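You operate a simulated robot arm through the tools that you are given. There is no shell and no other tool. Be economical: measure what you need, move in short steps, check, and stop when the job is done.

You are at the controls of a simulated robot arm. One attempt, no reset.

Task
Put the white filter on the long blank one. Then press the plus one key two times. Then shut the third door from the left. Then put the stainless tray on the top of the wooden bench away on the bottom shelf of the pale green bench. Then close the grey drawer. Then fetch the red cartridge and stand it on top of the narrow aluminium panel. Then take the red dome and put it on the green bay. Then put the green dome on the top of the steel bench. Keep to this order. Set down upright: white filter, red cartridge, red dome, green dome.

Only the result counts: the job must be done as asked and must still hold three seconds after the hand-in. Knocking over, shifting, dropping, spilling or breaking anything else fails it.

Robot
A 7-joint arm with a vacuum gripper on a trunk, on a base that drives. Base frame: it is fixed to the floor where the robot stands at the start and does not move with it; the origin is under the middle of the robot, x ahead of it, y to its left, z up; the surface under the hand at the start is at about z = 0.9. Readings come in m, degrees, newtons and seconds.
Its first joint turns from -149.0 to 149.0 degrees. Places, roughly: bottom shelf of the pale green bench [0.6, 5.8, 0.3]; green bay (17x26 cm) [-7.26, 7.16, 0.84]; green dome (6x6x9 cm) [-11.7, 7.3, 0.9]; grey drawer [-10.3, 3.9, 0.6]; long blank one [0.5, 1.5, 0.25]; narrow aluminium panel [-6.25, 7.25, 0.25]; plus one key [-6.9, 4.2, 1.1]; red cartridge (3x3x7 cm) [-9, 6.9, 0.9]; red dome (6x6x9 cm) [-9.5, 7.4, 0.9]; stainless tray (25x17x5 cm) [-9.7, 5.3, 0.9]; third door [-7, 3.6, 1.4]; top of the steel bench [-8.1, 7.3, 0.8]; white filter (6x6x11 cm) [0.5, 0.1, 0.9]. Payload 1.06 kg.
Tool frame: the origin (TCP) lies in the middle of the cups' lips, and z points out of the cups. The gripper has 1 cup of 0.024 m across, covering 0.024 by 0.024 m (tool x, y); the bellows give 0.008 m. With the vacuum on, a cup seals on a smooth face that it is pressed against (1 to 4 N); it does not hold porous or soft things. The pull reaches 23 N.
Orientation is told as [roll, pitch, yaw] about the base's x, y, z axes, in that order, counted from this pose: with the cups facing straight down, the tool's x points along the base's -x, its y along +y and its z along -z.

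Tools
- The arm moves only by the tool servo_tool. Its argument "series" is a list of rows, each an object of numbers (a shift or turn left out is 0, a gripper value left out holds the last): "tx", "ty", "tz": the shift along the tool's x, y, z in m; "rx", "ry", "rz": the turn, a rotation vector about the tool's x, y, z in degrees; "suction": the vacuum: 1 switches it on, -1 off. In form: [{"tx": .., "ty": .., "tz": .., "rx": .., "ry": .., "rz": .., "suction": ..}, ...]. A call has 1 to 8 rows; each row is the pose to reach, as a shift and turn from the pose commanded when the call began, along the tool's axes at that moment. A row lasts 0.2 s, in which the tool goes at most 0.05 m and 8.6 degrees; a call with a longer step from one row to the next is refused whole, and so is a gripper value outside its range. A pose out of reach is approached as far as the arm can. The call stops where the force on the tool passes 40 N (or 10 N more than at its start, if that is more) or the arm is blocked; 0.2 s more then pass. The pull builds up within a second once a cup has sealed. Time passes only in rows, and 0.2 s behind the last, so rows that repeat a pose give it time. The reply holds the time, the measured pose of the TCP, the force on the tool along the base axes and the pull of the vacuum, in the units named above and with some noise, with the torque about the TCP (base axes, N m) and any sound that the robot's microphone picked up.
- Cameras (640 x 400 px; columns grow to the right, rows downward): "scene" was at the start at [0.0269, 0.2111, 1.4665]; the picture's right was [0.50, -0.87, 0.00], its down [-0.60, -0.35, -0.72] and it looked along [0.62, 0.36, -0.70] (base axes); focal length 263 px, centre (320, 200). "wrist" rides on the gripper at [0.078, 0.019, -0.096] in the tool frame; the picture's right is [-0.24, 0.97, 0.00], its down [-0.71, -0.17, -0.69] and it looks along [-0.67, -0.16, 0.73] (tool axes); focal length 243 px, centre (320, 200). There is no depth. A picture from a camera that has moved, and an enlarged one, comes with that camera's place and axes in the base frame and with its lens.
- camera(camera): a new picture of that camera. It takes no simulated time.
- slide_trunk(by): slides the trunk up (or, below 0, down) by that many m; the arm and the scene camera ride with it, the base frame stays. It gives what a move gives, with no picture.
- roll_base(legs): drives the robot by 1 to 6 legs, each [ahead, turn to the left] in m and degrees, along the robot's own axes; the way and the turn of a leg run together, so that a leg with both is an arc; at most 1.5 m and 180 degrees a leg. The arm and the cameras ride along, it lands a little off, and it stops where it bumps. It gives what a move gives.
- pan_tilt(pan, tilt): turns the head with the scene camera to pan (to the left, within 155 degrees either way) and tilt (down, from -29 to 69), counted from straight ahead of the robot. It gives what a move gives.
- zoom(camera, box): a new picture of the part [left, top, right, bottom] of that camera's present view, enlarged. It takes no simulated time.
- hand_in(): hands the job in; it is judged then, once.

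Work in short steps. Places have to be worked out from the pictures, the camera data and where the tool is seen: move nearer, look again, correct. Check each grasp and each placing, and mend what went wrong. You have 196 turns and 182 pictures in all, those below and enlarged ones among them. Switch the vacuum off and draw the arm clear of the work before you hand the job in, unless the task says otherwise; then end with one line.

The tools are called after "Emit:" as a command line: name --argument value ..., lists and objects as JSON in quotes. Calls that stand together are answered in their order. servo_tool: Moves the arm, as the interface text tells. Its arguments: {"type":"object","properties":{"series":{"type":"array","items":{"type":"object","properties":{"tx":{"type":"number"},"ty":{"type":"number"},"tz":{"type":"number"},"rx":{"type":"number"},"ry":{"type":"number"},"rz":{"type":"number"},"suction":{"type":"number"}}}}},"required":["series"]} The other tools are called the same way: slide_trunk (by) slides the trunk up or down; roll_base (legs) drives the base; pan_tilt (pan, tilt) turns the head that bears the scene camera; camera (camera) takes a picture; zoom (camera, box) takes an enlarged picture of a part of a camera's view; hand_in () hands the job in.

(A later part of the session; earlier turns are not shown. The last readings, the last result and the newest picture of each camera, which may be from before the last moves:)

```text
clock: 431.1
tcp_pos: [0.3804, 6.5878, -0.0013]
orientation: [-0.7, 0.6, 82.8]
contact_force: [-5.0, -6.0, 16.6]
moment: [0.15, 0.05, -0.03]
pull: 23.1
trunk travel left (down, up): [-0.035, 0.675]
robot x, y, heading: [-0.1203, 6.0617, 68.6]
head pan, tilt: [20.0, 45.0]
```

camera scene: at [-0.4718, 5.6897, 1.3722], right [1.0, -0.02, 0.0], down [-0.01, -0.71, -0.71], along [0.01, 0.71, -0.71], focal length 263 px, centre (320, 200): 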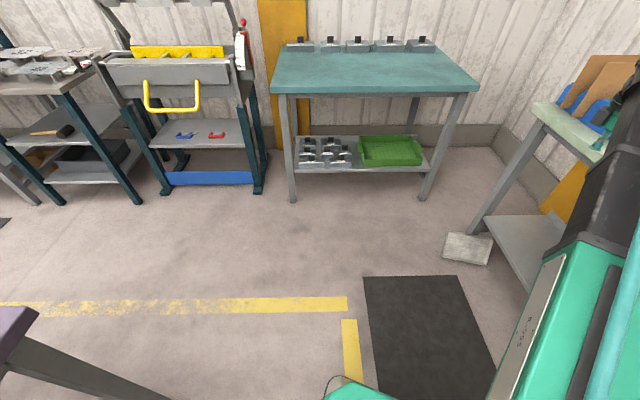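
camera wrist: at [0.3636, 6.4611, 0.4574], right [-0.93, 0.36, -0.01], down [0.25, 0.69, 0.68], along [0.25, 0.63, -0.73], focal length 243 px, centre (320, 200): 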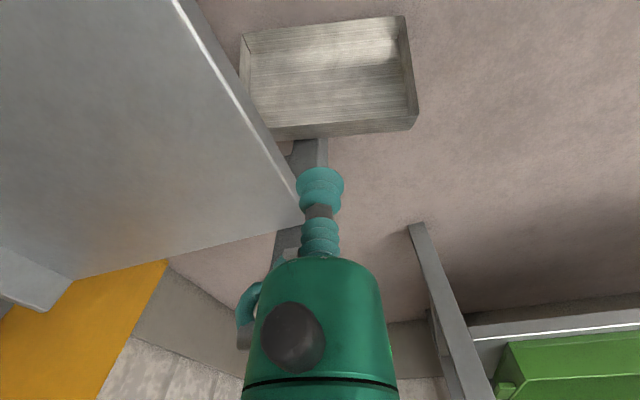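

Sealed. Lift 5 cm, pull west out from under the shelf edge, then raise.

Emit:
servo_tool --series '[{"tz": -0.01}, {"tz": -0.04}, {"tz": -0.06, "ty": 0.02}, {"tz": -0.07, "ty": 0.06}, {"tz": -0.07, "ty": 0.1}, {"tz": -0.07, "ty": 0.14}, {"tz": -0.07, "ty": 0.18}]'

Emit:
servo_tool --series '[{"tz": -0.04, "ty": 0.02}, {"tz": -0.08, "ty": 0.03}, {"tz": -0.12, "ty": 0.03}, {"tz": -0.17, "ty": 0.03}, {"tz": -0.22, "ty": 0.03}, {"tz": -0.27, "ty": 0.03}, {"tz": -0.32, "ty": 0.03}, {"tz": -0.35, "ty": 0.03}]'

Emit:
camera --camera "wrist"

```text
clock: 432.7
tcp_pos: [0.2017, 6.6098, 0.0665]
orientation: [-0.7, 0.6, 82.7]
contact_force: [0.4, 0.1, -0.4]
moment: [-0.04, 0.03, -0.03]
pull: 0.1
trunk travel left (down, up): [-0.035, 0.675]
robot x, y, heading: [-0.1216, 6.058, 68.9]
head pan, tilt: [20.0, 45.0]
```

```text
clock: 434.5
tcp_pos: [0.168, 6.6169, 0.4164]
orientation: [-0.6, 0.5, 82.8]
contact_force: [0.6, 0.0, -0.5]
moment: [0.03, 0.0, 0.02]
pull: 0.0
trunk travel left (down, up): [-0.035, 0.675]
robot x, y, heading: [-0.1226, 6.0588, 69.0]
head pan, tilt: [20.0, 45.0]
```

```text
59 pictures are left
camera wrist: at [0.1386, 6.5431, 0.5118], right [-0.93, 0.36, -0.01], down [0.25, 0.69, 0.68], along [0.25, 0.63, -0.73], focal length 243 px, centre (320, 200)
```

wrist: 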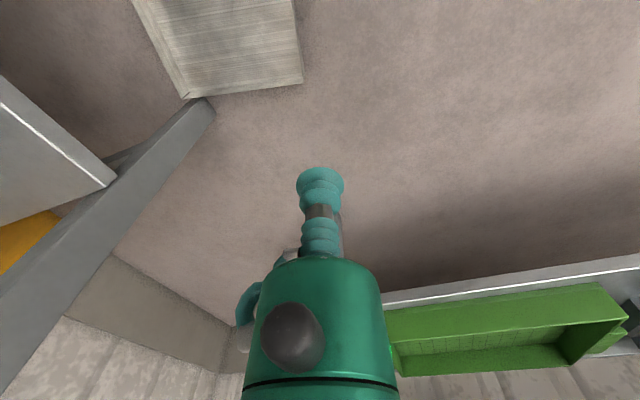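

The tray came off again after moving ~7 cm (it probably snagged the leg). It now sits further west. Go back over it.

Emit:
servo_tool --series '[{"tx": 0.01, "ty": -0.042, "suction": -1}, {"tx": 0.02, "ty": -0.084}, {"tx": 0.03, "ty": -0.126}, {"tx": 0.0365, "ty": -0.166}, {"tx": 0.0365, "ty": -0.166, "tz": 0.05}]'

Emit:
camera --camera "wrist"

```text
clock: 435.7
tcp_pos: [0.3294, 6.561, 0.3689]
orientation: [-0.6, 0.5, 82.6]
contact_force: [0.0, 1.4, 0.4]
moment: [0.02, 0.0, 0.03]
pull: 0.0
trunk travel left (down, up): [-0.035, 0.675]
robot x, y, heading: [-0.1157, 6.0587, 68.9]
head pan, tilt: [20.0, 45.0]
```

```text
58 pictures are left
camera wrist: at [0.2995, 6.4851, 0.4639], right [-0.93, 0.36, -0.01], down [0.25, 0.69, 0.68], along [0.25, 0.63, -0.73], focal length 243 px, centre (320, 200)
```

wrist: 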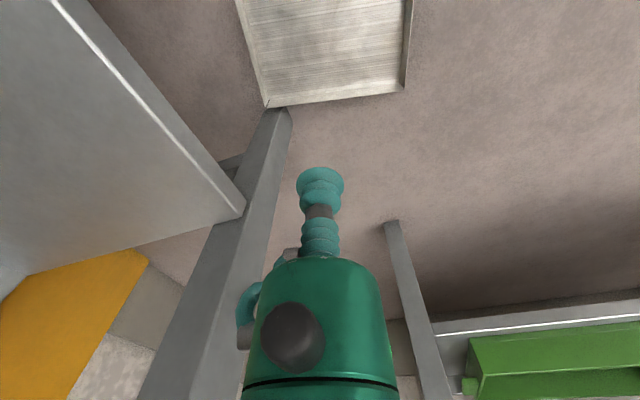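

Tray now centred at about (0.313, 6.55), free of the shelf. Regrasp at the centre.

Emit:
servo_tool --series '[{"tx": 0.013, "ty": 0.0145}, {"tx": 0.013, "ty": 0.0145, "tz": 0.05}, {"tx": 0.013, "ty": 0.0145, "tz": 0.1}, {"tx": 0.013, "ty": 0.0145, "tz": 0.15}, {"tx": 0.013, "ty": 0.0145, "tz": 0.2}, {"tx": 0.013, "ty": 0.0145, "tz": 0.25}, {"tx": 0.013, "ty": 0.0145, "tz": 0.3}, {"tx": 0.013, "ty": 0.0145, "tz": 0.34, "suction": 1}]'

Emit:
servo_tool --series '[{"tz": 0.015}, {"tz": 0.02}, {"tz": 0.025}, {"tz": 0.029}, {"tz": 0.031}, {"tz": 0.031}, {"tz": 0.031}]'

```text
clock: 437.5
tcp_pos: [0.3166, 6.5458, 0.0282]
orientation: [-0.6, 0.5, 82.8]
contact_force: [0.2, -0.2, 0.3]
moment: [0.01, 0.01, 0.0]
pull: 0.0
trunk travel left (down, up): [-0.035, 0.675]
robot x, y, heading: [-0.118, 6.0549, 69.1]
head pan, tilt: [20.0, 45.0]
```

```text
clock: 439.1
tcp_pos: [0.3165, 6.5447, -0.0031]
orientation: [-0.8, 0.5, 82.7]
contact_force: [6.8, -1.3, 14.3]
moment: [0.05, 0.1, 0.08]
pull: 22.8
trunk travel left (down, up): [-0.035, 0.675]
robot x, y, heading: [-0.1175, 6.0582, 68.7]
head pan, tilt: [20.0, 45.0]
```

Emit:
servo_tool --series '[{"tz": -0.008}, {"tz": -0.016}, {"tz": -0.03}, {"tz": -0.05}, {"tz": -0.08}, {"tz": -0.11}]'

Emit:
camera --camera "wrist"

```text
clock: 440.5
tcp_pos: [0.3146, 6.5456, 0.106]
orientation: [-0.6, 0.5, 82.8]
contact_force: [0.3, 0.5, -4.0]
moment: [-0.12, 0.04, 0.01]
pull: 22.2
trunk travel left (down, up): [-0.035, 0.675]
robot x, y, heading: [-0.1198, 6.0588, 69.0]
head pan, tilt: [20.0, 45.0]
```

```text
57 pictures are left
camera wrist: at [0.2844, 6.4716, 0.2016], right [-0.93, 0.36, -0.01], down [0.25, 0.69, 0.68], along [0.25, 0.63, -0.73], focal length 243 px, centre (320, 200)
```

wrist: 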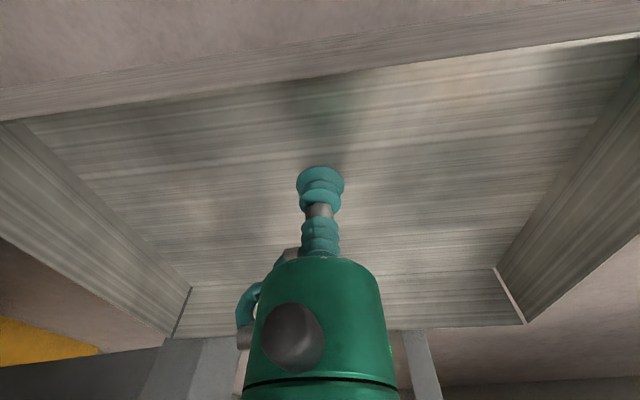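

Held and centred. Move gently west, then raise to clear the shelf height.

Emit:
servo_tool --series '[{"tx": 0.01, "ty": 0.02}, {"tx": 0.02, "ty": 0.045}, {"tx": 0.03, "ty": 0.07}, {"tx": 0.04, "ty": 0.095}, {"tx": 0.04, "ty": 0.115}]'

Emit:
servo_tool --series '[{"tz": -0.03}, {"tz": -0.07}, {"tz": -0.11}, {"tz": -0.15}, {"tz": -0.19}, {"tz": -0.23}, {"tz": -0.27}, {"tz": -0.31}]'

```text
clock: 441.7
tcp_pos: [0.1962, 6.5212, 0.1047]
orientation: [-0.6, 0.4, 82.8]
contact_force: [-0.2, 0.5, -3.9]
moment: [-0.04, 0.02, 0.0]
pull: 22.3
trunk travel left (down, up): [-0.035, 0.675]
robot x, y, heading: [-0.1178, 6.0541, 69.1]
head pan, tilt: [20.0, 45.0]
```

```text
clock: 443.5
tcp_pos: [0.1921, 6.5232, 0.4172]
orientation: [-0.6, 0.4, 82.8]
contact_force: [-0.6, -0.4, -4.6]
moment: [-0.08, 0.02, 0.0]
pull: 23.0
trunk travel left (down, up): [-0.035, 0.675]
robot x, y, heading: [-0.1198, 6.054, 69.3]
head pan, tilt: [20.0, 45.0]
```

Now turn right so the tray swings over the shelf front, in small legs.

Emit:
roll_base --legs '[[0, -20], [0, -22]]'

Emit:
pan_tilt --pan -10 --tilt 30

Emit:
camera --camera "scene"

```text
clock: 446.1
tcp_pos: [0.4238, 6.1943, 0.4164]
orientation: [-0.6, 0.5, 40.6]
contact_force: [-0.1, -0.4, -3.9]
moment: [-0.03, 0.09, 0.01]
pull: 23.1
trunk travel left (down, up): [-0.035, 0.675]
robot x, y, heading: [-0.1201, 6.0571, 27.0]
head pan, tilt: [20.0, 45.0]
```

```text
clock: 447.1
tcp_pos: [0.4237, 6.1953, 0.415]
orientation: [-0.6, 0.5, 40.7]
contact_force: [-0.2, -0.5, -5.4]
moment: [-0.03, 0.08, 0.0]
pull: 23.1
trunk travel left (down, up): [-0.035, 0.675]
robot x, y, heading: [-0.1195, 6.0603, 26.3]
head pan, tilt: [-10.0, 30.0]
```

```text
56 pictures are left
camera scene: at [-0.1484, 6.2158, 0.9948], right [0.29, -0.96, 0.0], down [-0.48, -0.15, -0.87], along [0.83, 0.25, -0.5], focal length 263 px, centre (320, 200)
```

scene: 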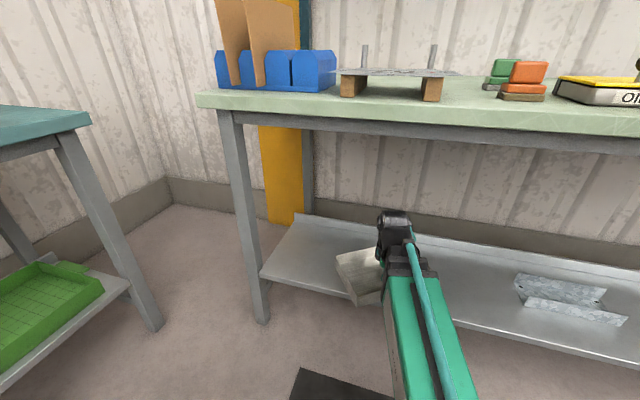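

Move the tray inward over the shelf to (0.68, 6.24).

Emit:
servo_tool --series '[{"tx": -0.037, "ty": -0.022}, {"tx": -0.074, "ty": -0.044}, {"tx": -0.112, "ty": -0.067}, {"tx": -0.149, "ty": -0.089}, {"tx": -0.186, "ty": -0.111}, {"tx": -0.2235, "ty": -0.133}]'

Emit:
servo_tool --series '[{"tz": 0.04}, {"tz": 0.08}, {"tz": 0.1}, {"tz": 0.11}]'

Emit:
camera --camera "scene"

```text
clock: 448.4
tcp_pos: [0.6804, 6.2401, 0.4153]
orientation: [-0.6, 0.5, 40.7]
contact_force: [-1.0, -0.3, -4.1]
moment: [-0.06, 0.06, 0.01]
pull: 22.8
trunk travel left (down, up): [-0.035, 0.675]
robot x, y, heading: [-0.1177, 6.0561, 27.0]
head pan, tilt: [-10.0, 30.0]
```

```text
clock: 449.4
tcp_pos: [0.6797, 6.2393, 0.3155]
orientation: [-0.8, 0.2, 40.8]
contact_force: [-5.9, -0.6, 30.6]
moment: [0.02, -0.44, -0.08]
pull: 22.9
trunk travel left (down, up): [-0.035, 0.675]
robot x, y, heading: [-0.117, 6.0584, 27.0]
head pan, tilt: [-10.0, 30.0]
stopped in row 4: the force on the tool passed its limit at 50 N (the readings are from after the stop); the commanded pose is now the measured one
```

```text
55 pictures are left
camera scene: at [-0.1509, 6.2151, 0.9952], right [0.29, -0.96, 0.0], down [-0.48, -0.15, -0.87], along [0.83, 0.25, -0.5], focal length 263 px, centre (320, 200)
```

scene: 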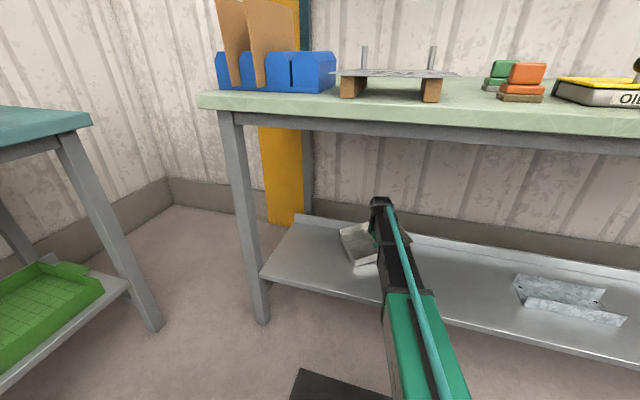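

On the shelf (30 N contact). Ease up, release, and lift away.

Emit:
servo_tool --series '[{"tz": -0.007}, {"tz": -0.007, "suction": -1}, {"tz": -0.007}, {"tz": -0.007}, {"tz": -0.01}, {"tz": -0.03}, {"tz": -0.07}, {"tz": -0.1}]'

Emit:
camera --camera "wrist"

```text
clock: 451.2
tcp_pos: [0.6799, 6.2398, 0.4114]
orientation: [-0.7, 0.4, 40.8]
contact_force: [0.0, 0.2, 0.3]
moment: [0.02, 0.0, -0.01]
pull: 0.0
trunk travel left (down, up): [-0.035, 0.675]
robot x, y, heading: [-0.1188, 6.0545, 26.9]
head pan, tilt: [-10.0, 30.0]
```

```text
54 pictures are left
camera wrist: at [0.6074, 6.2046, 0.5062], right [-0.46, 0.89, -0.01], down [0.65, 0.34, 0.68], along [0.61, 0.3, -0.73], focal length 243 px, centre (320, 200)
```

wrist: 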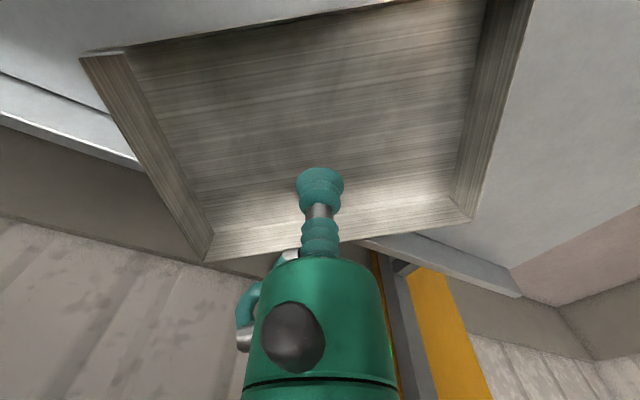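

Emit:
servo_tool --series '[{"tx": 0.04, "ty": 0.022, "tz": -0.01}, {"tx": 0.08, "ty": 0.045, "tz": -0.02}, {"tx": 0.12, "ty": 0.067, "tz": -0.02}, {"tx": 0.16, "ty": 0.09, "tz": -0.02}, {"tx": 0.2, "ty": 0.12, "tz": -0.02}]'

Emit:
zoom --camera "scene" --box '[290, 190, 450, 290]'

```text
clock: 452.4
tcp_pos: [0.4485, 6.2026, 0.4316]
orientation: [-0.6, 0.3, 40.6]
contact_force: [-0.3, -0.2, 0.3]
moment: [0.03, 0.06, 0.03]
pull: 0.0
trunk travel left (down, up): [-0.035, 0.675]
robot x, y, heading: [-0.1218, 6.0591, 26.8]
head pan, tilt: [-10.0, 30.0]
```

```text
4.00 times, centred on (370, 240) of scene
camera zoom: at [-0.1485, 6.2156, 0.9948], right [0.29, -0.96, 0.0], down [-0.48, -0.15, -0.87], along [0.83, 0.25, -0.5], focal length 1051 px, centre (120, 40)
```

zoom: 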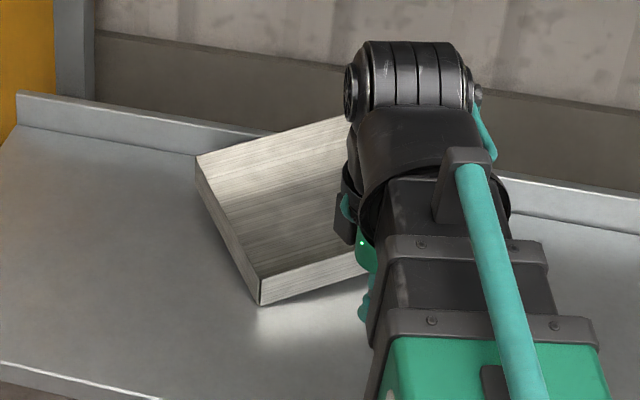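

The tray's rear corner sits on the shelf's back lip. I'll regrasp it and shift it ~7 cm forward.

Emit:
servo_tool --series '[{"tx": -0.04, "ty": -0.024}, {"tx": -0.08, "ty": -0.048}, {"tx": -0.12, "ty": -0.072}, {"tx": -0.16, "ty": -0.096}, {"tx": -0.2, "ty": -0.12}, {"tx": -0.2, "ty": -0.12, "tz": 0.05}, {"tx": -0.2, "ty": -0.12, "tz": 0.095, "suction": 1}]'

Emit:
servo_tool --series '[{"tz": 0.006}, {"tz": 0.011}, {"tz": 0.016}, {"tz": 0.019}, {"tz": 0.019}, {"tz": 0.019}]'

```text
clock: 454.1
tcp_pos: [0.6805, 6.2391, 0.3364]
orientation: [-0.8, 0.4, 40.6]
contact_force: [1.0, 0.1, -0.5]
moment: [0.02, 0.02, -0.02]
pull: 0.0
trunk travel left (down, up): [-0.035, 0.675]
robot x, y, heading: [-0.1193, 6.0598, 26.6]
head pan, tilt: [-10.0, 30.0]
```

```text
clock: 455.4
tcp_pos: [0.6786, 6.2389, 0.3196]
orientation: [-0.7, 0.3, 40.6]
contact_force: [-9.6, -3.2, 16.2]
moment: [0.08, -0.53, -0.14]
pull: 22.6
trunk travel left (down, up): [-0.035, 0.675]
robot x, y, heading: [-0.1186, 6.0572, 27.0]
head pan, tilt: [-10.0, 30.0]
```

Emit:
servo_tool --series '[{"tz": -0.01}, {"tz": -0.03}, {"tz": -0.06}, {"tz": -0.07, "tx": 0.014, "ty": 0.012}, {"tz": -0.07, "tx": 0.034, "ty": 0.029}, {"tz": -0.07, "tx": 0.057, "ty": 0.049}]'

Emit:
servo_tool --series '[{"tz": 0.03}, {"tz": 0.06}, {"tz": 0.075}, {"tz": 0.085}, {"tz": 0.092}]'

```text
clock: 456.9
tcp_pos: [0.6036, 6.2405, 0.3875]
orientation: [-0.7, 0.3, 40.7]
contact_force: [-0.7, -0.4, -4.6]
moment: [-0.05, 0.03, 0.03]
pull: 22.7
trunk travel left (down, up): [-0.035, 0.675]
robot x, y, heading: [-0.1135, 6.06, 26.8]
head pan, tilt: [-10.0, 30.0]
```

```text
clock: 458.1
tcp_pos: [0.6066, 6.2392, 0.2977]
orientation: [-0.8, 0.1, 40.7]
contact_force: [8.4, 1.3, 20.4]
moment: [0.01, 0.35, 0.18]
pull: 22.9
trunk travel left (down, up): [-0.035, 0.675]
robot x, y, heading: [-0.1204, 6.0542, 27.0]
head pan, tilt: [-10.0, 30.0]
```

Contact lower now (z 0.298), so it's flat. Release, lift and retract, then check.

Emit:
servo_tool --series '[{"tz": -0.005}, {"tz": -0.005, "suction": -1}, {"tz": -0.005}, {"tz": -0.005}, {"tz": -0.01}, {"tz": -0.05}, {"tz": -0.09}, {"tz": -0.13}]'

Emit:
servo_tool --series '[{"tx": 0.035, "ty": 0.02}, {"tx": 0.07, "ty": 0.04}, {"tx": 0.1, "ty": 0.06}, {"tx": 0.125, "ty": 0.08}]'

Emit:
zoom --camera "scene" --box '[290, 190, 450, 290]'

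```text
clock: 459.9
tcp_pos: [0.6044, 6.2394, 0.4259]
orientation: [-0.7, 0.3, 40.8]
contact_force: [0.1, 0.7, -0.4]
moment: [0.01, 0.01, -0.05]
pull: 0.1
trunk travel left (down, up): [-0.035, 0.675]
robot x, y, heading: [-0.1213, 6.0554, 27.0]
head pan, tilt: [-10.0, 30.0]
```

```text
clock: 460.9
tcp_pos: [0.4568, 6.2203, 0.425]
orientation: [-0.6, 0.3, 40.7]
contact_force: [0.5, -0.1, 0.4]
moment: [0.0, 0.02, 0.02]
pull: 0.1
trunk travel left (down, up): [-0.035, 0.675]
robot x, y, heading: [-0.1213, 6.0586, 26.8]
head pan, tilt: [-10.0, 30.0]
```

```text
4.00 times, centred on (370, 240) of scene
camera zoom: at [-0.1486, 6.2156, 0.9948], right [0.29, -0.96, 0.0], down [-0.48, -0.15, -0.87], along [0.83, 0.25, -0.5], focal length 1051 px, centre (120, 40)
```

zoom: 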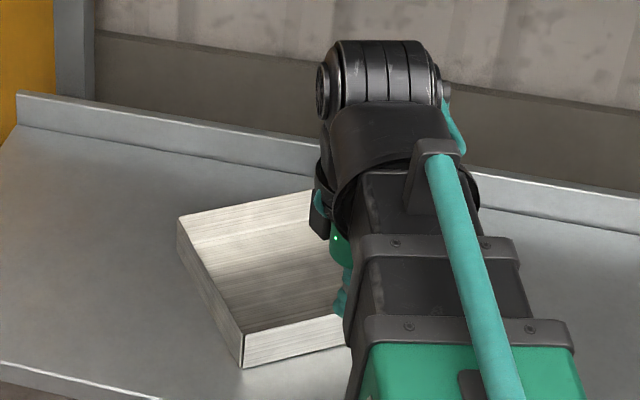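

Tray sits flat on the shelf. Now back to the grey drawer: reverse out, then return west along the known lane.

Emit:
roll_base --legs '[[-0.3, 0], [0, -137], [1.5, 0], [0, -70], [1.3, 0], [1.3, 0]]'

Emit:
slide_trunk --by 0.4

```text
clock: 490.9
tcp_pos: [-4.1055, 4.6993, 0.4246]
orientation: [-0.7, 0.4, -167.2]
contact_force: [-0.3, 0.1, -0.2]
moment: [0.0, -0.01, 0.01]
pull: 0.0
trunk travel left (down, up): [-0.035, 0.675]
robot x, y, heading: [-3.5191, 4.5698, 179.0]
head pan, tilt: [-10.0, 30.0]
```

```text
clock: 494.7
tcp_pos: [-4.105, 4.6993, 0.8238]
orientation: [-0.8, 0.3, -167.2]
contact_force: [-0.2, 0.3, 0.2]
moment: [0.0, 0.04, 0.01]
pull: 0.1
trunk travel left (down, up): [-0.435, 0.275]
robot x, y, heading: [-3.5197, 4.5756, 179.0]
head pan, tilt: [-10.0, 30.0]
```

Emit:
roll_base --legs '[[0, -9.4], [1.45, 0], [1.48, 0], [0, 21], [1.5, 0], [1.45, 0]]'

Emit:
pan_tilt --pan 45 --tilt 25

Emit:
camera --camera "scene"

```text
clock: 524.5
tcp_pos: [-9.8945, 4.4703, 0.825]
orientation: [-0.8, 0.3, -154.8]
contact_force: [0.1, -0.4, 0.3]
moment: [-0.03, -0.01, -0.03]
pull: 0.1
trunk travel left (down, up): [-0.435, 0.275]
robot x, y, heading: [-9.297, 4.4774, -168.5]
head pan, tilt: [-10.0, 30.0]
```

```text
clock: 525.8
tcp_pos: [-9.8945, 4.4697, 0.8248]
orientation: [-0.7, 0.2, -154.8]
contact_force: [-0.1, 0.6, -0.2]
moment: [0.02, 0.0, -0.01]
pull: 0.1
trunk travel left (down, up): [-0.435, 0.275]
robot x, y, heading: [-9.2974, 4.4698, -168.3]
head pan, tilt: [45.0, 25.0]
```

```text
51 pictures are left
camera scene: at [-9.2686, 4.2387, 1.4028], right [-0.83, 0.55, 0.0], down [0.23, 0.35, -0.91], along [-0.5, -0.76, -0.42], focal length 263 px, centre (320, 200)
```

scene: 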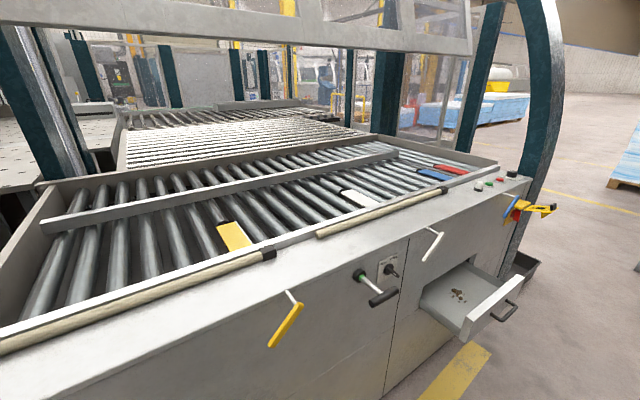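

The grey drawer is open: front panel x -10.03..-10.43 at y≈4.0, z≈0.6, handle near -10.27. I'll push it in at x≈-10.36 with the tool tilted toward it.

Emit:
roll_base --legs '[[0.45, 0]]'

Emit:
slide_trunk --by -0.2

Emit:
pan_tilt --pan 35 --tilt 40

Emit:
camera --camera "scene"

```text
clock: 528.5
tcp_pos: [-10.3372, 4.3812, 0.825]
orientation: [-0.7, 0.3, -154.9]
contact_force: [-0.4, -0.2, -0.1]
moment: [0.03, -0.02, -0.01]
pull: 0.1
trunk travel left (down, up): [-0.435, 0.275]
robot x, y, heading: [-9.7384, 4.3855, -168.6]
head pan, tilt: [45.0, 25.0]
```

```text
clock: 530.6
tcp_pos: [-10.337, 4.3814, 0.6254]
orientation: [-0.7, 0.2, -154.8]
contact_force: [0.2, 0.0, -0.5]
moment: [0.04, 0.0, -0.07]
pull: 0.0
trunk travel left (down, up): [-0.235, 0.475]
robot x, y, heading: [-9.7373, 4.3862, -168.7]
head pan, tilt: [45.0, 25.0]
```

```text
clock: 531.4
tcp_pos: [-10.3374, 4.3809, 0.625]
orientation: [-0.7, 0.3, -154.9]
contact_force: [-0.8, -1.0, -0.8]
moment: [-0.02, -0.02, -0.03]
pull: 0.0
trunk travel left (down, up): [-0.235, 0.475]
robot x, y, heading: [-9.7395, 4.3827, -168.5]
head pan, tilt: [35.0, 40.0]
```

```text
50 pictures are left
camera scene: at [-9.7186, 4.1644, 1.1795], right [-0.72, 0.69, 0.0], down [0.44, 0.47, -0.77], along [-0.53, -0.56, -0.64], focal length 263 px, centre (320, 200)
```

scene: 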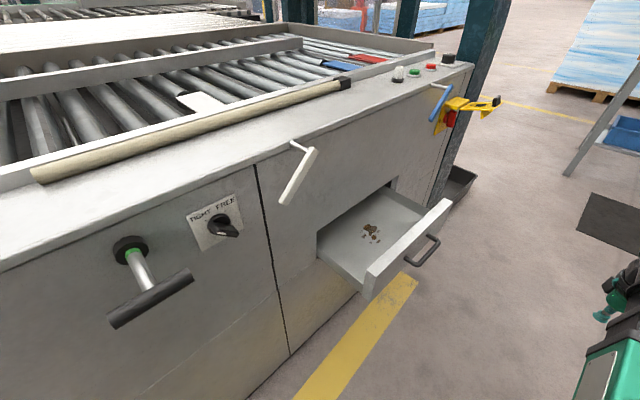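

Move the tilted tool to just in front of the panel's right part (x≈-10.39, y≈4.10, z≈0.62).

Emit:
servo_tool --series '[{"tx": -0.028, "ty": 0.038, "rx": -6.8, "ry": -3.2}, {"tx": -0.055, "ty": 0.077, "rx": -13.6, "ry": -6.3}, {"tx": -0.083, "ty": 0.115, "rx": -20.4, "ry": -9.5}, {"tx": -0.11, "ty": 0.154, "rx": -27.2, "ry": -12.7}, {"tx": -0.138, "ty": 0.192, "rx": -34, "ry": -15.8}, {"tx": -0.166, "ty": 0.231, "rx": -40.8, "ry": -19}]'

Emit:
camera --camera "scene"

```text
clock: 532.8
tcp_pos: [-10.3919, 4.0996, 0.6226]
orientation: [41.6, -17.2, -161.4]
contact_force: [1.0, -0.1, 0.7]
moment: [0.01, 0.0, 0.02]
pull: 0.1
trunk travel left (down, up): [-0.235, 0.475]
robot x, y, heading: [-9.7403, 4.3819, -168.5]
head pan, tilt: [35.0, 40.0]
```

```text
49 pictures are left
camera scene: at [-9.7185, 4.1646, 1.1795], right [-0.72, 0.69, 0.0], down [0.44, 0.47, -0.77], along [-0.53, -0.55, -0.64], focal length 263 px, centre (320, 200)
```

scene: 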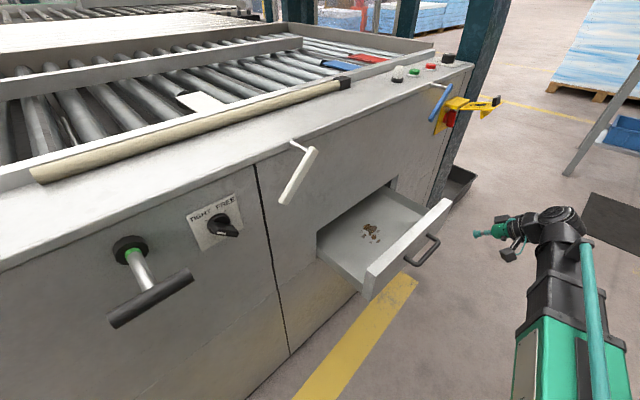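

Push the panel in -y, slightly lower.

Emit:
servo_tool --series '[{"tx": 0.006, "ty": -0.013, "tz": 0.014}, {"tx": -0.003, "ty": 0.006, "tz": 0.035}, {"tx": -0.012, "ty": 0.025, "tz": 0.056}, {"tx": -0.021, "ty": 0.045, "tz": 0.078}, {"tx": -0.03, "ty": 0.064, "tz": 0.099}, {"tx": -0.039, "ty": 0.083, "tz": 0.12}, {"tx": -0.048, "ty": 0.102, "tz": 0.141}, {"tx": -0.057, "ty": 0.121, "tz": 0.162}]'

Emit:
camera --camera "scene"

```text
clock: 534.6
tcp_pos: [-10.387, 3.8943, 0.5993]
orientation: [41.5, -17.2, -161.4]
contact_force: [0.4, -0.6, 0.2]
moment: [-0.01, 0.02, 0.0]
pull: 0.0
trunk travel left (down, up): [-0.235, 0.475]
robot x, y, heading: [-9.7389, 4.3863, -168.4]
head pan, tilt: [35.0, 40.0]
```

```text
48 pictures are left
camera scene: at [-9.7186, 4.1644, 1.1795], right [-0.72, 0.69, 0.0], down [0.44, 0.47, -0.77], along [-0.53, -0.55, -0.64], focal length 263 px, centre (320, 200)
```

scene: 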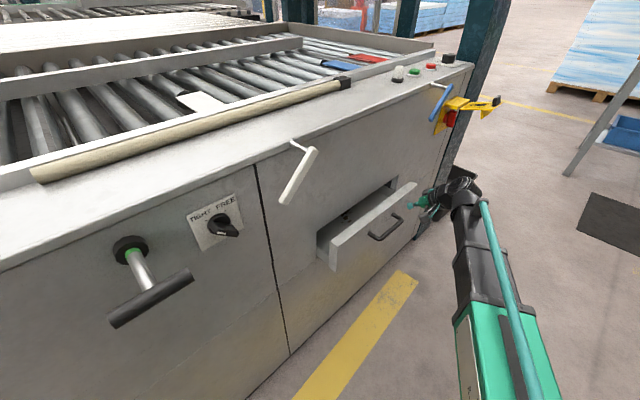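

Drawer is sliding in. Continue until it stops.

Emit:
servo_tool --series '[{"tx": -0.009, "ty": 0.019, "tz": 0.021}, {"tx": -0.018, "ty": 0.038, "tz": 0.042}, {"tx": -0.027, "ty": 0.058, "tz": 0.064}, {"tx": -0.036, "ty": 0.077, "tz": 0.085}, {"tx": -0.042, "ty": 0.09, "tz": 0.099}, {"tx": -0.045, "ty": 0.096, "tz": 0.106}]'

Emit:
camera --camera "scene"

```text
clock: 535.5
tcp_pos: [-10.3908, 3.8022, 0.5958]
orientation: [40.8, -17.0, -161.3]
contact_force: [-0.2, 7.3, -0.2]
moment: [-0.09, -0.04, -0.05]
pull: 0.0
trunk travel left (down, up): [-0.235, 0.475]
robot x, y, heading: [-9.7396, 4.3851, -169.0]
head pan, tilt: [35.0, 40.0]
stopped in row 4: the force on the tool passed its limit at 50 N (the readings are from after the stop); the commanded pose is now the measured one
```

```text
47 pictures are left
camera scene: at [-9.7192, 4.1646, 1.1795], right [-0.72, 0.69, 0.0], down [0.44, 0.46, -0.77], along [-0.53, -0.55, -0.64], focal length 263 px, centre (320, 200)
```

scene: 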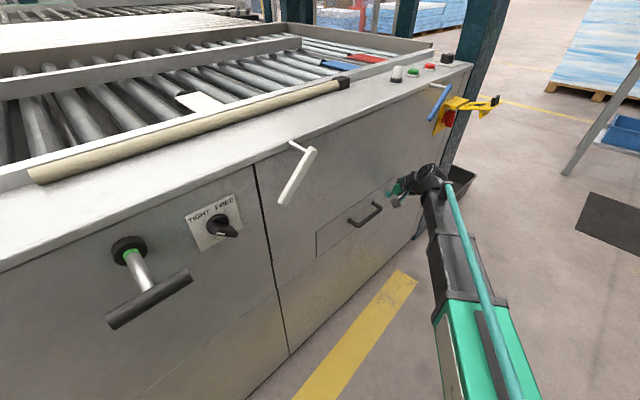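

Drawer is closed flush. Withdraw the tool and straighten it.

Emit:
servo_tool --series '[{"tx": 0.012, "ty": -0.026, "tz": -0.028}, {"tx": 0.024, "ty": -0.05, "tz": -0.057, "rx": 6.8, "ry": 3.2}, {"tx": 0.036, "ty": -0.077, "tz": -0.085, "rx": 13.6, "ry": 6.3}, {"tx": 0.048, "ty": -0.103, "tz": -0.113, "rx": 20.4, "ry": 9.5}, {"tx": 0.06, "ty": -0.128, "tz": -0.142, "rx": 27.2, "ry": 12.7}, {"tx": 0.072, "ty": -0.154, "tz": -0.17, "rx": 34, "ry": 15.8}, {"tx": 0.08, "ty": -0.17, "tz": -0.19, "rx": 40.8, "ry": 19}]'

Emit:
slide_trunk --by 0.4

Emit:
roll_base --legs '[[0, -18], [0.8, 0], [0.77, 0], [0, -83], [0.85, 0], [0.85, 0]]'

Emit:
pan_tilt --pan -30 --tilt 25

Emit:
camera --camera "scene"

```text
clock: 537.1
tcp_pos: [-10.389, 4.0685, 0.6037]
orientation: [-1.3, 0.5, -154.8]
contact_force: [-0.5, 1.1, 0.8]
moment: [-0.01, 0.01, -0.07]
pull: 0.0
trunk travel left (down, up): [-0.235, 0.475]
robot x, y, heading: [-9.7415, 4.3822, -168.6]
head pan, tilt: [35.0, 40.0]
```

```text
clock: 541.0
tcp_pos: [-10.389, 4.0684, 1.002]
orientation: [-1.2, 0.5, -154.8]
contact_force: [-0.5, -0.2, -0.4]
moment: [0.01, -0.01, -0.01]
pull: 0.0
trunk travel left (down, up): [-0.635, 0.075]
robot x, y, heading: [-9.7355, 4.3847, -168.8]
head pan, tilt: [35.0, 40.0]
```

```text
clock: 561.8
tcp_pos: [-11.5087, 6.9581, 1.0013]
orientation: [-1.3, 0.4, 104.7]
contact_force: [0.1, -0.3, -0.5]
moment: [0.0, -0.01, -0.01]
pull: 0.1
trunk travel left (down, up): [-0.635, 0.075]
robot x, y, heading: [-11.3158, 6.2652, 90.9]
head pan, tilt: [35.0, 40.0]
```

```text
clock: 563.1
tcp_pos: [-11.5075, 6.9572, 1.0021]
orientation: [-1.3, 0.5, 104.6]
contact_force: [0.5, 0.2, -0.2]
moment: [0.03, -0.01, 0.01]
pull: 0.1
trunk travel left (down, up): [-0.635, 0.075]
robot x, y, heading: [-11.3183, 6.2637, 90.9]
head pan, tilt: [-30.0, 25.0]
```

```text
46 pictures are left
camera scene: at [-11.4385, 6.2939, 1.6028], right [0.87, -0.49, 0.0], down [-0.21, -0.37, -0.91], along [0.44, 0.79, -0.42], focal length 263 px, centre (320, 200)
```

scene: 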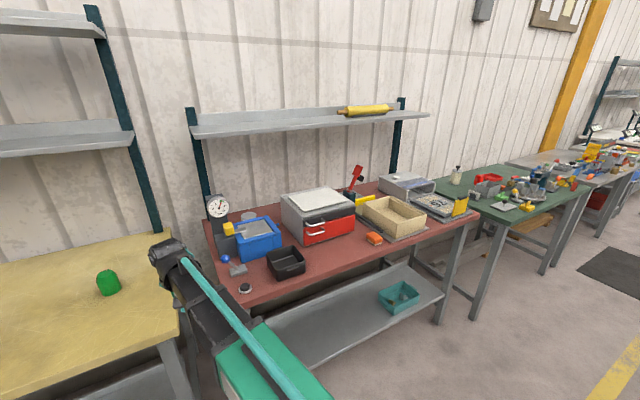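

Green dome seen on the yellow bench at left. Retract, turn east and go along the lane towards the cartridge.

Emit:
servo_tool --series '[{"tx": 0.045}, {"tx": 0.09}, {"tx": 0.135}]'

Emit:
roll_base --legs '[[0, -91], [1.0, 0], [0.95, 0]]'

Emit:
pan_tilt --pan 70 --tilt 35

Emit:
camera --camera "scene"

```text
clock: 563.9
tcp_pos: [-11.4741, 6.8264, 1.0027]
orientation: [-1.3, 0.4, 104.8]
contact_force: [-0.5, 1.0, -0.4]
moment: [0.02, 0.03, 0.04]
pull: 0.0
trunk travel left (down, up): [-0.635, 0.075]
robot x, y, heading: [-11.3134, 6.2591, 91.0]
head pan, tilt: [-30.0, 25.0]
```

```text
clock: 577.5
tcp_pos: [-8.7923, 6.4372, 1.0039]
orientation: [-1.3, 0.5, 14.3]
contact_force: [0.1, 0.5, 0.4]
moment: [-0.01, -0.02, 0.0]
pull: 0.1
trunk travel left (down, up): [-0.635, 0.075]
robot x, y, heading: [-9.36, 6.283, 0.7]
head pan, tilt: [-30.0, 25.0]
```

```text
clock: 579.3
tcp_pos: [-8.7922, 6.437, 1.0035]
orientation: [-1.3, 0.5, 14.3]
contact_force: [-0.3, 0.7, 0.4]
moment: [-0.01, 0.02, 0.02]
pull: 0.1
trunk travel left (down, up): [-0.635, 0.075]
robot x, y, heading: [-9.3598, 6.2761, 0.7]
head pan, tilt: [70.0, 35.0]
```

```text
45 pictures are left
camera scene: at [-9.3766, 6.5333, 1.587], right [0.94, -0.33, 0.0], down [-0.19, -0.54, -0.82], along [0.27, 0.77, -0.57], focal length 263 px, centre (320, 200)
```

scene: 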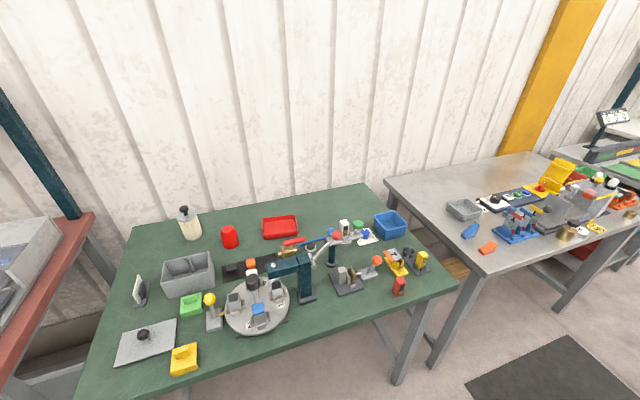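

Red dome at (230,237) and the red cartridge at (400,286), about (-8.97, 6.94). Zoom in.

Emit:
zoom --camera "scene" --box '[340, 230, 468, 310]'

```text
5.00 times, centred on (404, 270) of scene
camera zoom: at [-9.3766, 6.5333, 1.587], right [0.94, -0.33, 0.0], down [-0.19, -0.54, -0.82], along [0.27, 0.77, -0.57], focal length 1314 px, centre (-100, -150)
```

zoom: 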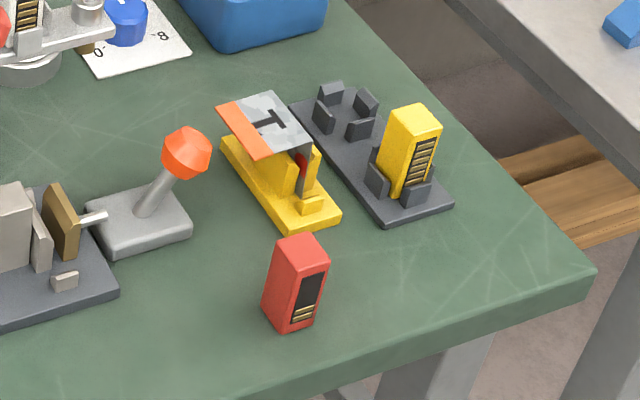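

Swing the arm over toward the cartridge and look with the wrist camera.

Emit:
servo_tool --series '[{"tx": 0.0104, "ty": 0.045, "tz": -0.01}, {"tx": 0.0208, "ty": 0.09, "tz": -0.02}, {"tx": 0.0312, "ty": 0.136, "tz": -0.03}, {"tx": 0.0416, "ty": 0.181, "tz": -0.04}, {"tx": 0.052, "ty": 0.226, "tz": -0.05}, {"tx": 0.0624, "ty": 0.271, "tz": -0.06}, {"tx": 0.0728, "ty": 0.317, "tz": -0.07}, {"tx": 0.0832, "ty": 0.362, "tz": -0.07}]'

Emit:
camera --camera "wrist"

```text
clock: 581.1
tcp_pos: [-8.9635, 6.7706, 1.0672]
orientation: [-1.3, 0.5, 14.4]
contact_force: [-1.1, 0.0, -0.4]
moment: [0.01, -0.01, 0.0]
pull: 0.0
trunk travel left (down, up): [-0.635, 0.075]
robot x, y, heading: [-9.3582, 6.2817, 0.5]
head pan, tilt: [70.0, 35.0]
```

```text
43 pictures are left
camera wrist: at [-9.044, 6.7712, 1.1621], right [-0.01, 1.0, -0.02], down [0.73, 0.03, 0.68], along [0.68, -0.01, -0.73], focal length 243 px, centre (320, 200)
```

wrist: 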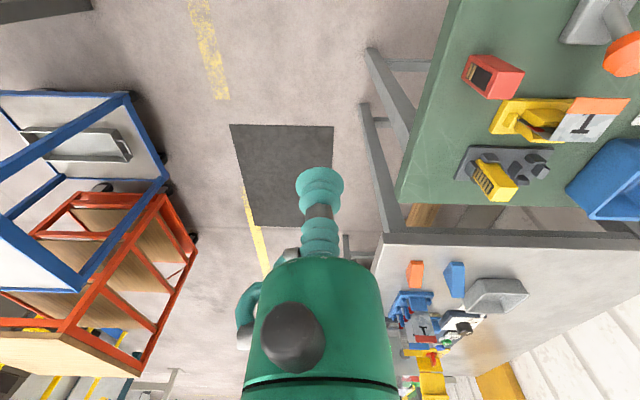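

Emit:
servo_tool --series '[{"tx": -0.006, "ty": 0.04, "rx": -1.3}, {"tx": -0.012, "ty": 0.08, "rx": -1.3}, {"tx": -0.018, "ty": 0.12, "rx": -1.3}, {"tx": -0.024, "ty": 0.158, "rx": -1.3}, {"tx": -0.024, "ty": 0.158, "tz": 0.04, "rx": -1.3}]'

Emit:
camera --camera "wrist"

```text
clock: 582.3
tcp_pos: [-8.9798, 6.9271, 1.0227]
orientation: [0.0, 0.5, 14.5]
contact_force: [-0.5, 0.1, 0.3]
moment: [0.0, 0.01, -0.01]
pull: 0.2
trunk travel left (down, up): [-0.635, 0.075]
robot x, y, heading: [-9.3613, 6.2818, 0.5]
head pan, tilt: [70.0, 35.0]
```

```text
42 pictures are left
camera wrist: at [-9.0591, 6.9258, 1.1185], right [-0.01, 1.0, 0.0], down [0.73, 0.01, 0.68], along [0.68, 0.01, -0.73], focal length 243 px, centre (320, 200)
```

wrist: 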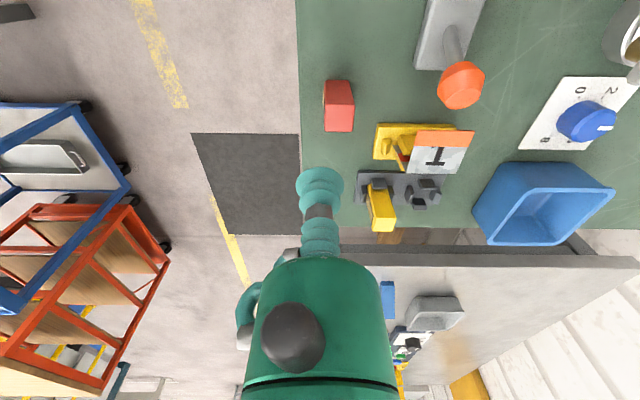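

Emit:
zoom --camera "wrist" --box '[290, 70, 386, 130]'

```text
6.67 times, centred on (338, 100) of wrist
camera zoom: at [-9.0591, 6.9258, 1.1185], right [-0.01, 1.0, 0.0], down [0.73, 0.01, 0.68], along [0.68, 0.01, -0.73], focal length 1618 px, centre (200, 867)
```

zoom: 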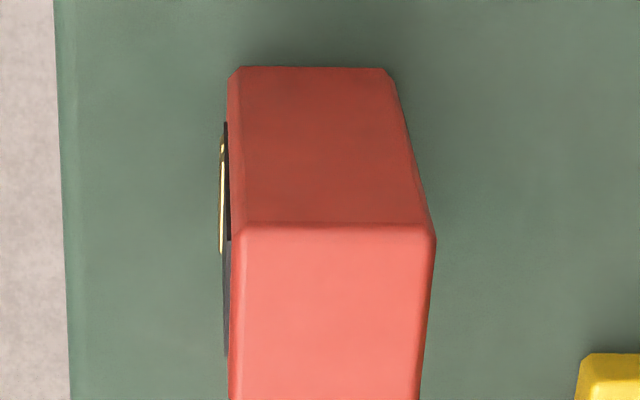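

Top face at about (-8.958, 6.946), z≈0.893. Shift and descend to 3 cm above, then verify.

Emit:
servo_tool --series '[{"tx": -0.0261, "ty": 0.0135}, {"tx": -0.0261, "ty": 0.0135, "tz": 0.04}, {"tx": -0.0261, "ty": 0.0135, "tz": 0.08}, {"tx": -0.0261, "ty": 0.0135, "tz": 0.1}]'

Emit:
zoom --camera "wrist" --box '[256, 110, 384, 190]'

```text
clock: 583.3
tcp_pos: [-8.9581, 6.9463, 0.9231]
orientation: [0.0, 0.5, 14.4]
contact_force: [-0.8, -0.2, -0.7]
moment: [-0.01, 0.0, 0.02]
pull: 0.0
trunk travel left (down, up): [-0.635, 0.075]
robot x, y, heading: [-9.3606, 6.2802, 0.7]
head pan, tilt: [70.0, 35.0]
```

```text
5.00 times, centred on (320, 150) of wrist
camera zoom: at [-9.0378, 6.9449, 1.0187], right [-0.01, 1.0, 0.0], down [0.73, 0.01, 0.68], along [0.68, 0.01, -0.73], focal length 1213 px, centre (320, 450)
```

zoom: 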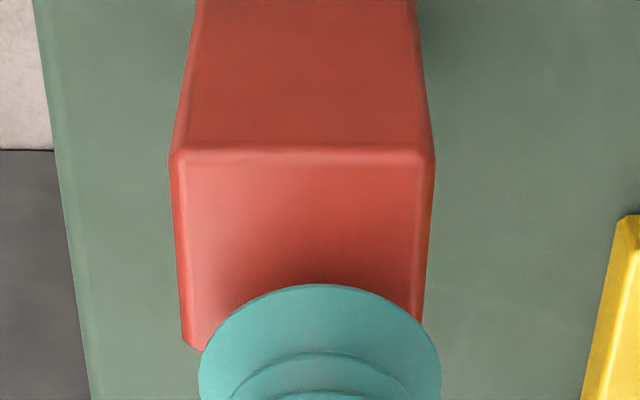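

Aligned within 2 mm; correct y by -2 mm and press on with the vacuum.

Emit:
servo_tool --series '[{"tx": 0.0005, "ty": -0.0021, "tz": 0.012, "suction": 1}, {"tx": 0.0005, "ty": -0.0021, "tz": 0.02}, {"tx": 0.0005, "ty": -0.0021, "tz": 0.024}, {"tx": 0.0005, "ty": -0.0021, "tz": 0.028}, {"tx": 0.0005, "ty": -0.0021, "tz": 0.028}, {"tx": 0.0005, "ty": -0.0021, "tz": 0.028}]'

```text
clock: 584.0
tcp_pos: [-8.957, 6.9443, 0.9066]
orientation: [0.5, 0.2, 14.3]
contact_force: [1.3, 1.8, 27.0]
moment: [-0.03, 0.06, -0.02]
pull: 0.1
trunk travel left (down, up): [-0.635, 0.075]
robot x, y, heading: [-9.3661, 6.283, 0.3]
head pan, tilt: [70.0, 35.0]
stopped in row 3: the force on the tool passed its limit at 45 N (the readings are from after the stop); the commanded pose is now the measured one
```

Firm contact already (27 N). Ease off a few mm and let the vacuum build.

Emit:
servo_tool --series '[{"tz": -0.002}, {"tz": -0.004}, {"tz": -0.004}, {"tz": -0.004}, {"tz": -0.004}]'

Emit:
zoom --camera "wrist" --box '[240, 80, 432, 200]'

```text
clock: 585.2
tcp_pos: [-8.9584, 6.9448, 0.9063]
orientation: [0.3, 0.3, 14.4]
contact_force: [-0.5, 0.3, 7.0]
moment: [0.02, 0.02, -0.01]
pull: 0.1
trunk travel left (down, up): [-0.635, 0.075]
robot x, y, heading: [-9.362, 6.2809, 0.4]
head pan, tilt: [70.0, 35.0]
```

```text
3.33 times, centred on (336, 140) of wrist
camera zoom: at [-9.0379, 6.943, 1.0028], right [-0.01, 1.0, 0.0], down [0.73, 0.01, 0.68], along [0.68, 0.01, -0.73], focal length 809 px, centre (267, 400)
```

zoom: 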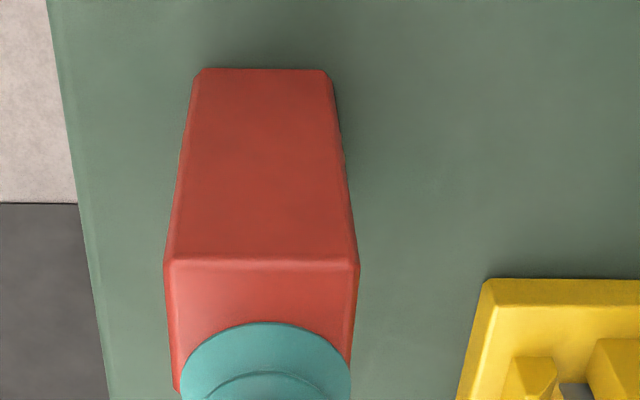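

The cup is ~11 mm too far in +x (top is higher than I assumed, z≈0.914). Lift, shift, and press again.

Emit:
servo_tool --series '[{"tz": -0.012}, {"tx": 0.0111, "ty": 0.0022, "tz": -0.012}, {"tx": 0.0111, "ty": 0.0022, "tz": -0.007}, {"tx": 0.0111, "ty": 0.0022, "tz": -0.005}, {"tx": 0.0111, "ty": 0.0022, "tz": -0.004}, {"tx": 0.0111, "ty": 0.0022, "tz": -0.004}]'

Emit:
zoom --camera "wrist" --box '[240, 80, 432, 200]'

```text
clock: 586.6
tcp_pos: [-8.9686, 6.9438, 0.9131]
orientation: [0.3, 0.1, 14.5]
contact_force: [0.3, 3.3, 15.8]
moment: [0.01, -0.06, -0.01]
pull: 23.3
trunk travel left (down, up): [-0.635, 0.075]
robot x, y, heading: [-9.3608, 6.2804, 0.7]
head pan, tilt: [70.0, 35.0]
```

```text
3.33 times, centred on (336, 140) of wrist
camera zoom: at [-9.0495, 6.9422, 1.0077], right [-0.01, 1.0, 0.0], down [0.73, 0.01, 0.68], along [0.68, 0.01, -0.73], focal length 809 px, centre (267, 400)
```

zoom: 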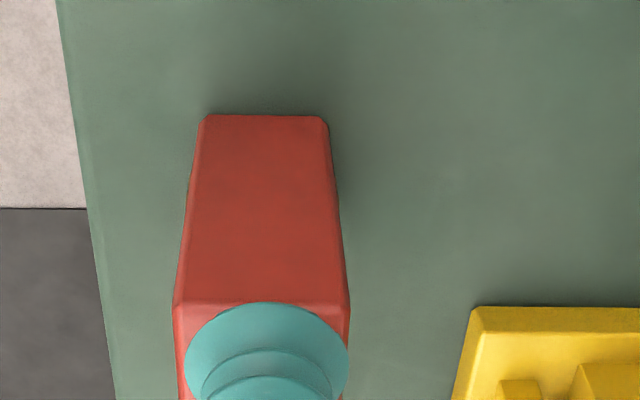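

Sealed. Lift, and bring the cartridge back over the aisle.

Emit:
servo_tool --series '[{"tz": -0.01}, {"tz": -0.04}, {"tz": -0.08}, {"tz": -0.12}, {"tz": -0.15, "ty": -0.02}, {"tz": -0.15, "ty": -0.065}, {"tz": -0.15, "ty": -0.11}, {"tz": -0.15, "ty": -0.155}]'

Emit:
servo_tool --series '[{"tx": -0.02, "ty": -0.04}, {"tx": -0.04, "ty": -0.08}, {"tx": -0.06, "ty": -0.12}, {"tx": -0.08, "ty": -0.16}, {"tx": -0.1, "ty": -0.2}, {"tx": -0.12, "ty": -0.24}, {"tx": -0.14, "ty": -0.28}, {"tx": -0.15, "ty": -0.31}]'

Emit:
roll_base --legs '[[0.6, 20], [0.6, -20], [0.8, 0], [0.7, 0]]'

Emit:
pan_tilt --pan 55 --tilt 40

Emit:
camera --camera "scene"

```text
clock: 588.4
tcp_pos: [-8.9289, 6.7934, 1.0618]
orientation: [0.3, 0.3, 14.4]
contact_force: [-0.4, -0.1, -0.5]
moment: [-0.01, -0.03, 0.0]
pull: 23.1
trunk travel left (down, up): [-0.635, 0.075]
robot x, y, heading: [-9.3611, 6.2831, 0.6]
head pan, tilt: [70.0, 35.0]
```

```text
clock: 590.2
tcp_pos: [-8.7061, 6.5299, 1.0579]
orientation: [0.3, 0.3, 14.4]
contact_force: [-0.5, 0.0, 0.3]
moment: [0.01, 0.0, -0.03]
pull: 23.2
trunk travel left (down, up): [-0.635, 0.075]
robot x, y, heading: [-9.3601, 6.2779, 0.5]
head pan, tilt: [70.0, 35.0]
```

```text
clock: 603.9
tcp_pos: [-6.0391, 6.7531, 1.059]
orientation: [0.4, 0.3, 14.3]
contact_force: [0.5, 0.5, -0.7]
moment: [0.0, -0.01, 0.02]
pull: 22.9
trunk travel left (down, up): [-0.635, 0.075]
robot x, y, heading: [-6.6942, 6.504, 0.6]
head pan, tilt: [70.0, 35.0]
```

```text
clock: 604.7
tcp_pos: [-6.039, 6.7521, 1.0585]
orientation: [0.2, 0.2, 14.3]
contact_force: [0.6, 0.6, 0.0]
moment: [0.01, 0.0, 0.01]
pull: 23.4
trunk travel left (down, up): [-0.635, 0.075]
robot x, y, heading: [-6.695, 6.5006, 0.4]
head pan, tilt: [55.0, 40.0]
```

```text
37 pictures are left
camera scene: at [-6.6907, 6.7433, 1.5795], right [0.82, -0.57, 0.0], down [-0.36, -0.53, -0.77], along [0.43, 0.63, -0.64], focal length 263 px, centre (320, 200)
```

scene: 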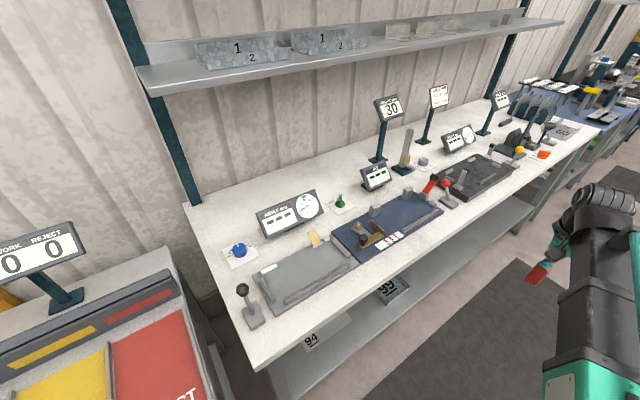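

The panel must be on the white bench's lower shelf. Lower the trunk (arm is in front of the bench) and look underneath.

Emit:
slide_trunk --by -0.4

Emit:
slide_trunk --by -0.2

Emit:
pan_tilt --pan 58 --tilt 35

Emit:
camera --camera "scene"

```text
clock: 608.5
tcp_pos: [-6.0388, 6.7535, 0.6583]
orientation: [0.4, 0.3, 14.4]
contact_force: [-0.8, -0.3, -0.4]
moment: [0.02, 0.0, 0.04]
pull: 22.6
trunk travel left (down, up): [-0.235, 0.475]
robot x, y, heading: [-6.6933, 6.5031, 0.6]
head pan, tilt: [55.0, 40.0]
```

```text
clock: 610.7
tcp_pos: [-6.0388, 6.7526, 0.4587]
orientation: [0.3, 0.3, 14.3]
contact_force: [0.6, 0.0, -1.0]
moment: [-0.03, 0.03, 0.02]
pull: 22.9
trunk travel left (down, up): [-0.035, 0.675]
robot x, y, heading: [-6.6944, 6.5025, 0.4]
head pan, tilt: [55.0, 40.0]
```

```text
clock: 611.4
tcp_pos: [-6.0382, 6.7521, 0.4589]
orientation: [0.3, 0.4, 14.3]
contact_force: [-0.5, -0.4, -0.1]
moment: [0.0, -0.02, -0.01]
pull: 22.7
trunk travel left (down, up): [-0.035, 0.675]
robot x, y, heading: [-6.6938, 6.5037, 0.2]
head pan, tilt: [58.0, 35.0]
```

```text
36 pictures are left
camera scene: at [-6.6928, 6.7482, 0.987], right [0.85, -0.52, 0.0], down [-0.3, -0.49, -0.82], along [0.43, 0.7, -0.57], focal length 263 px, centre (320, 200)
```

scene: 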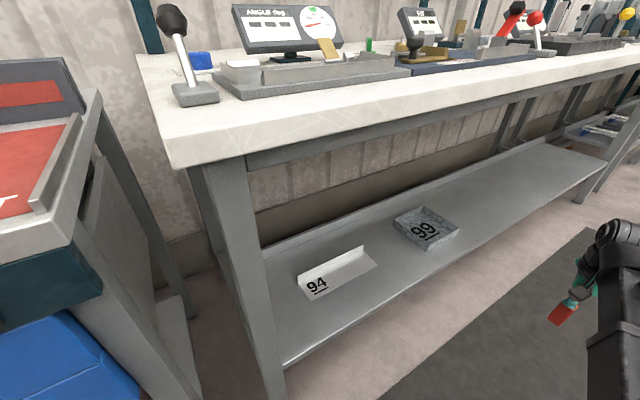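

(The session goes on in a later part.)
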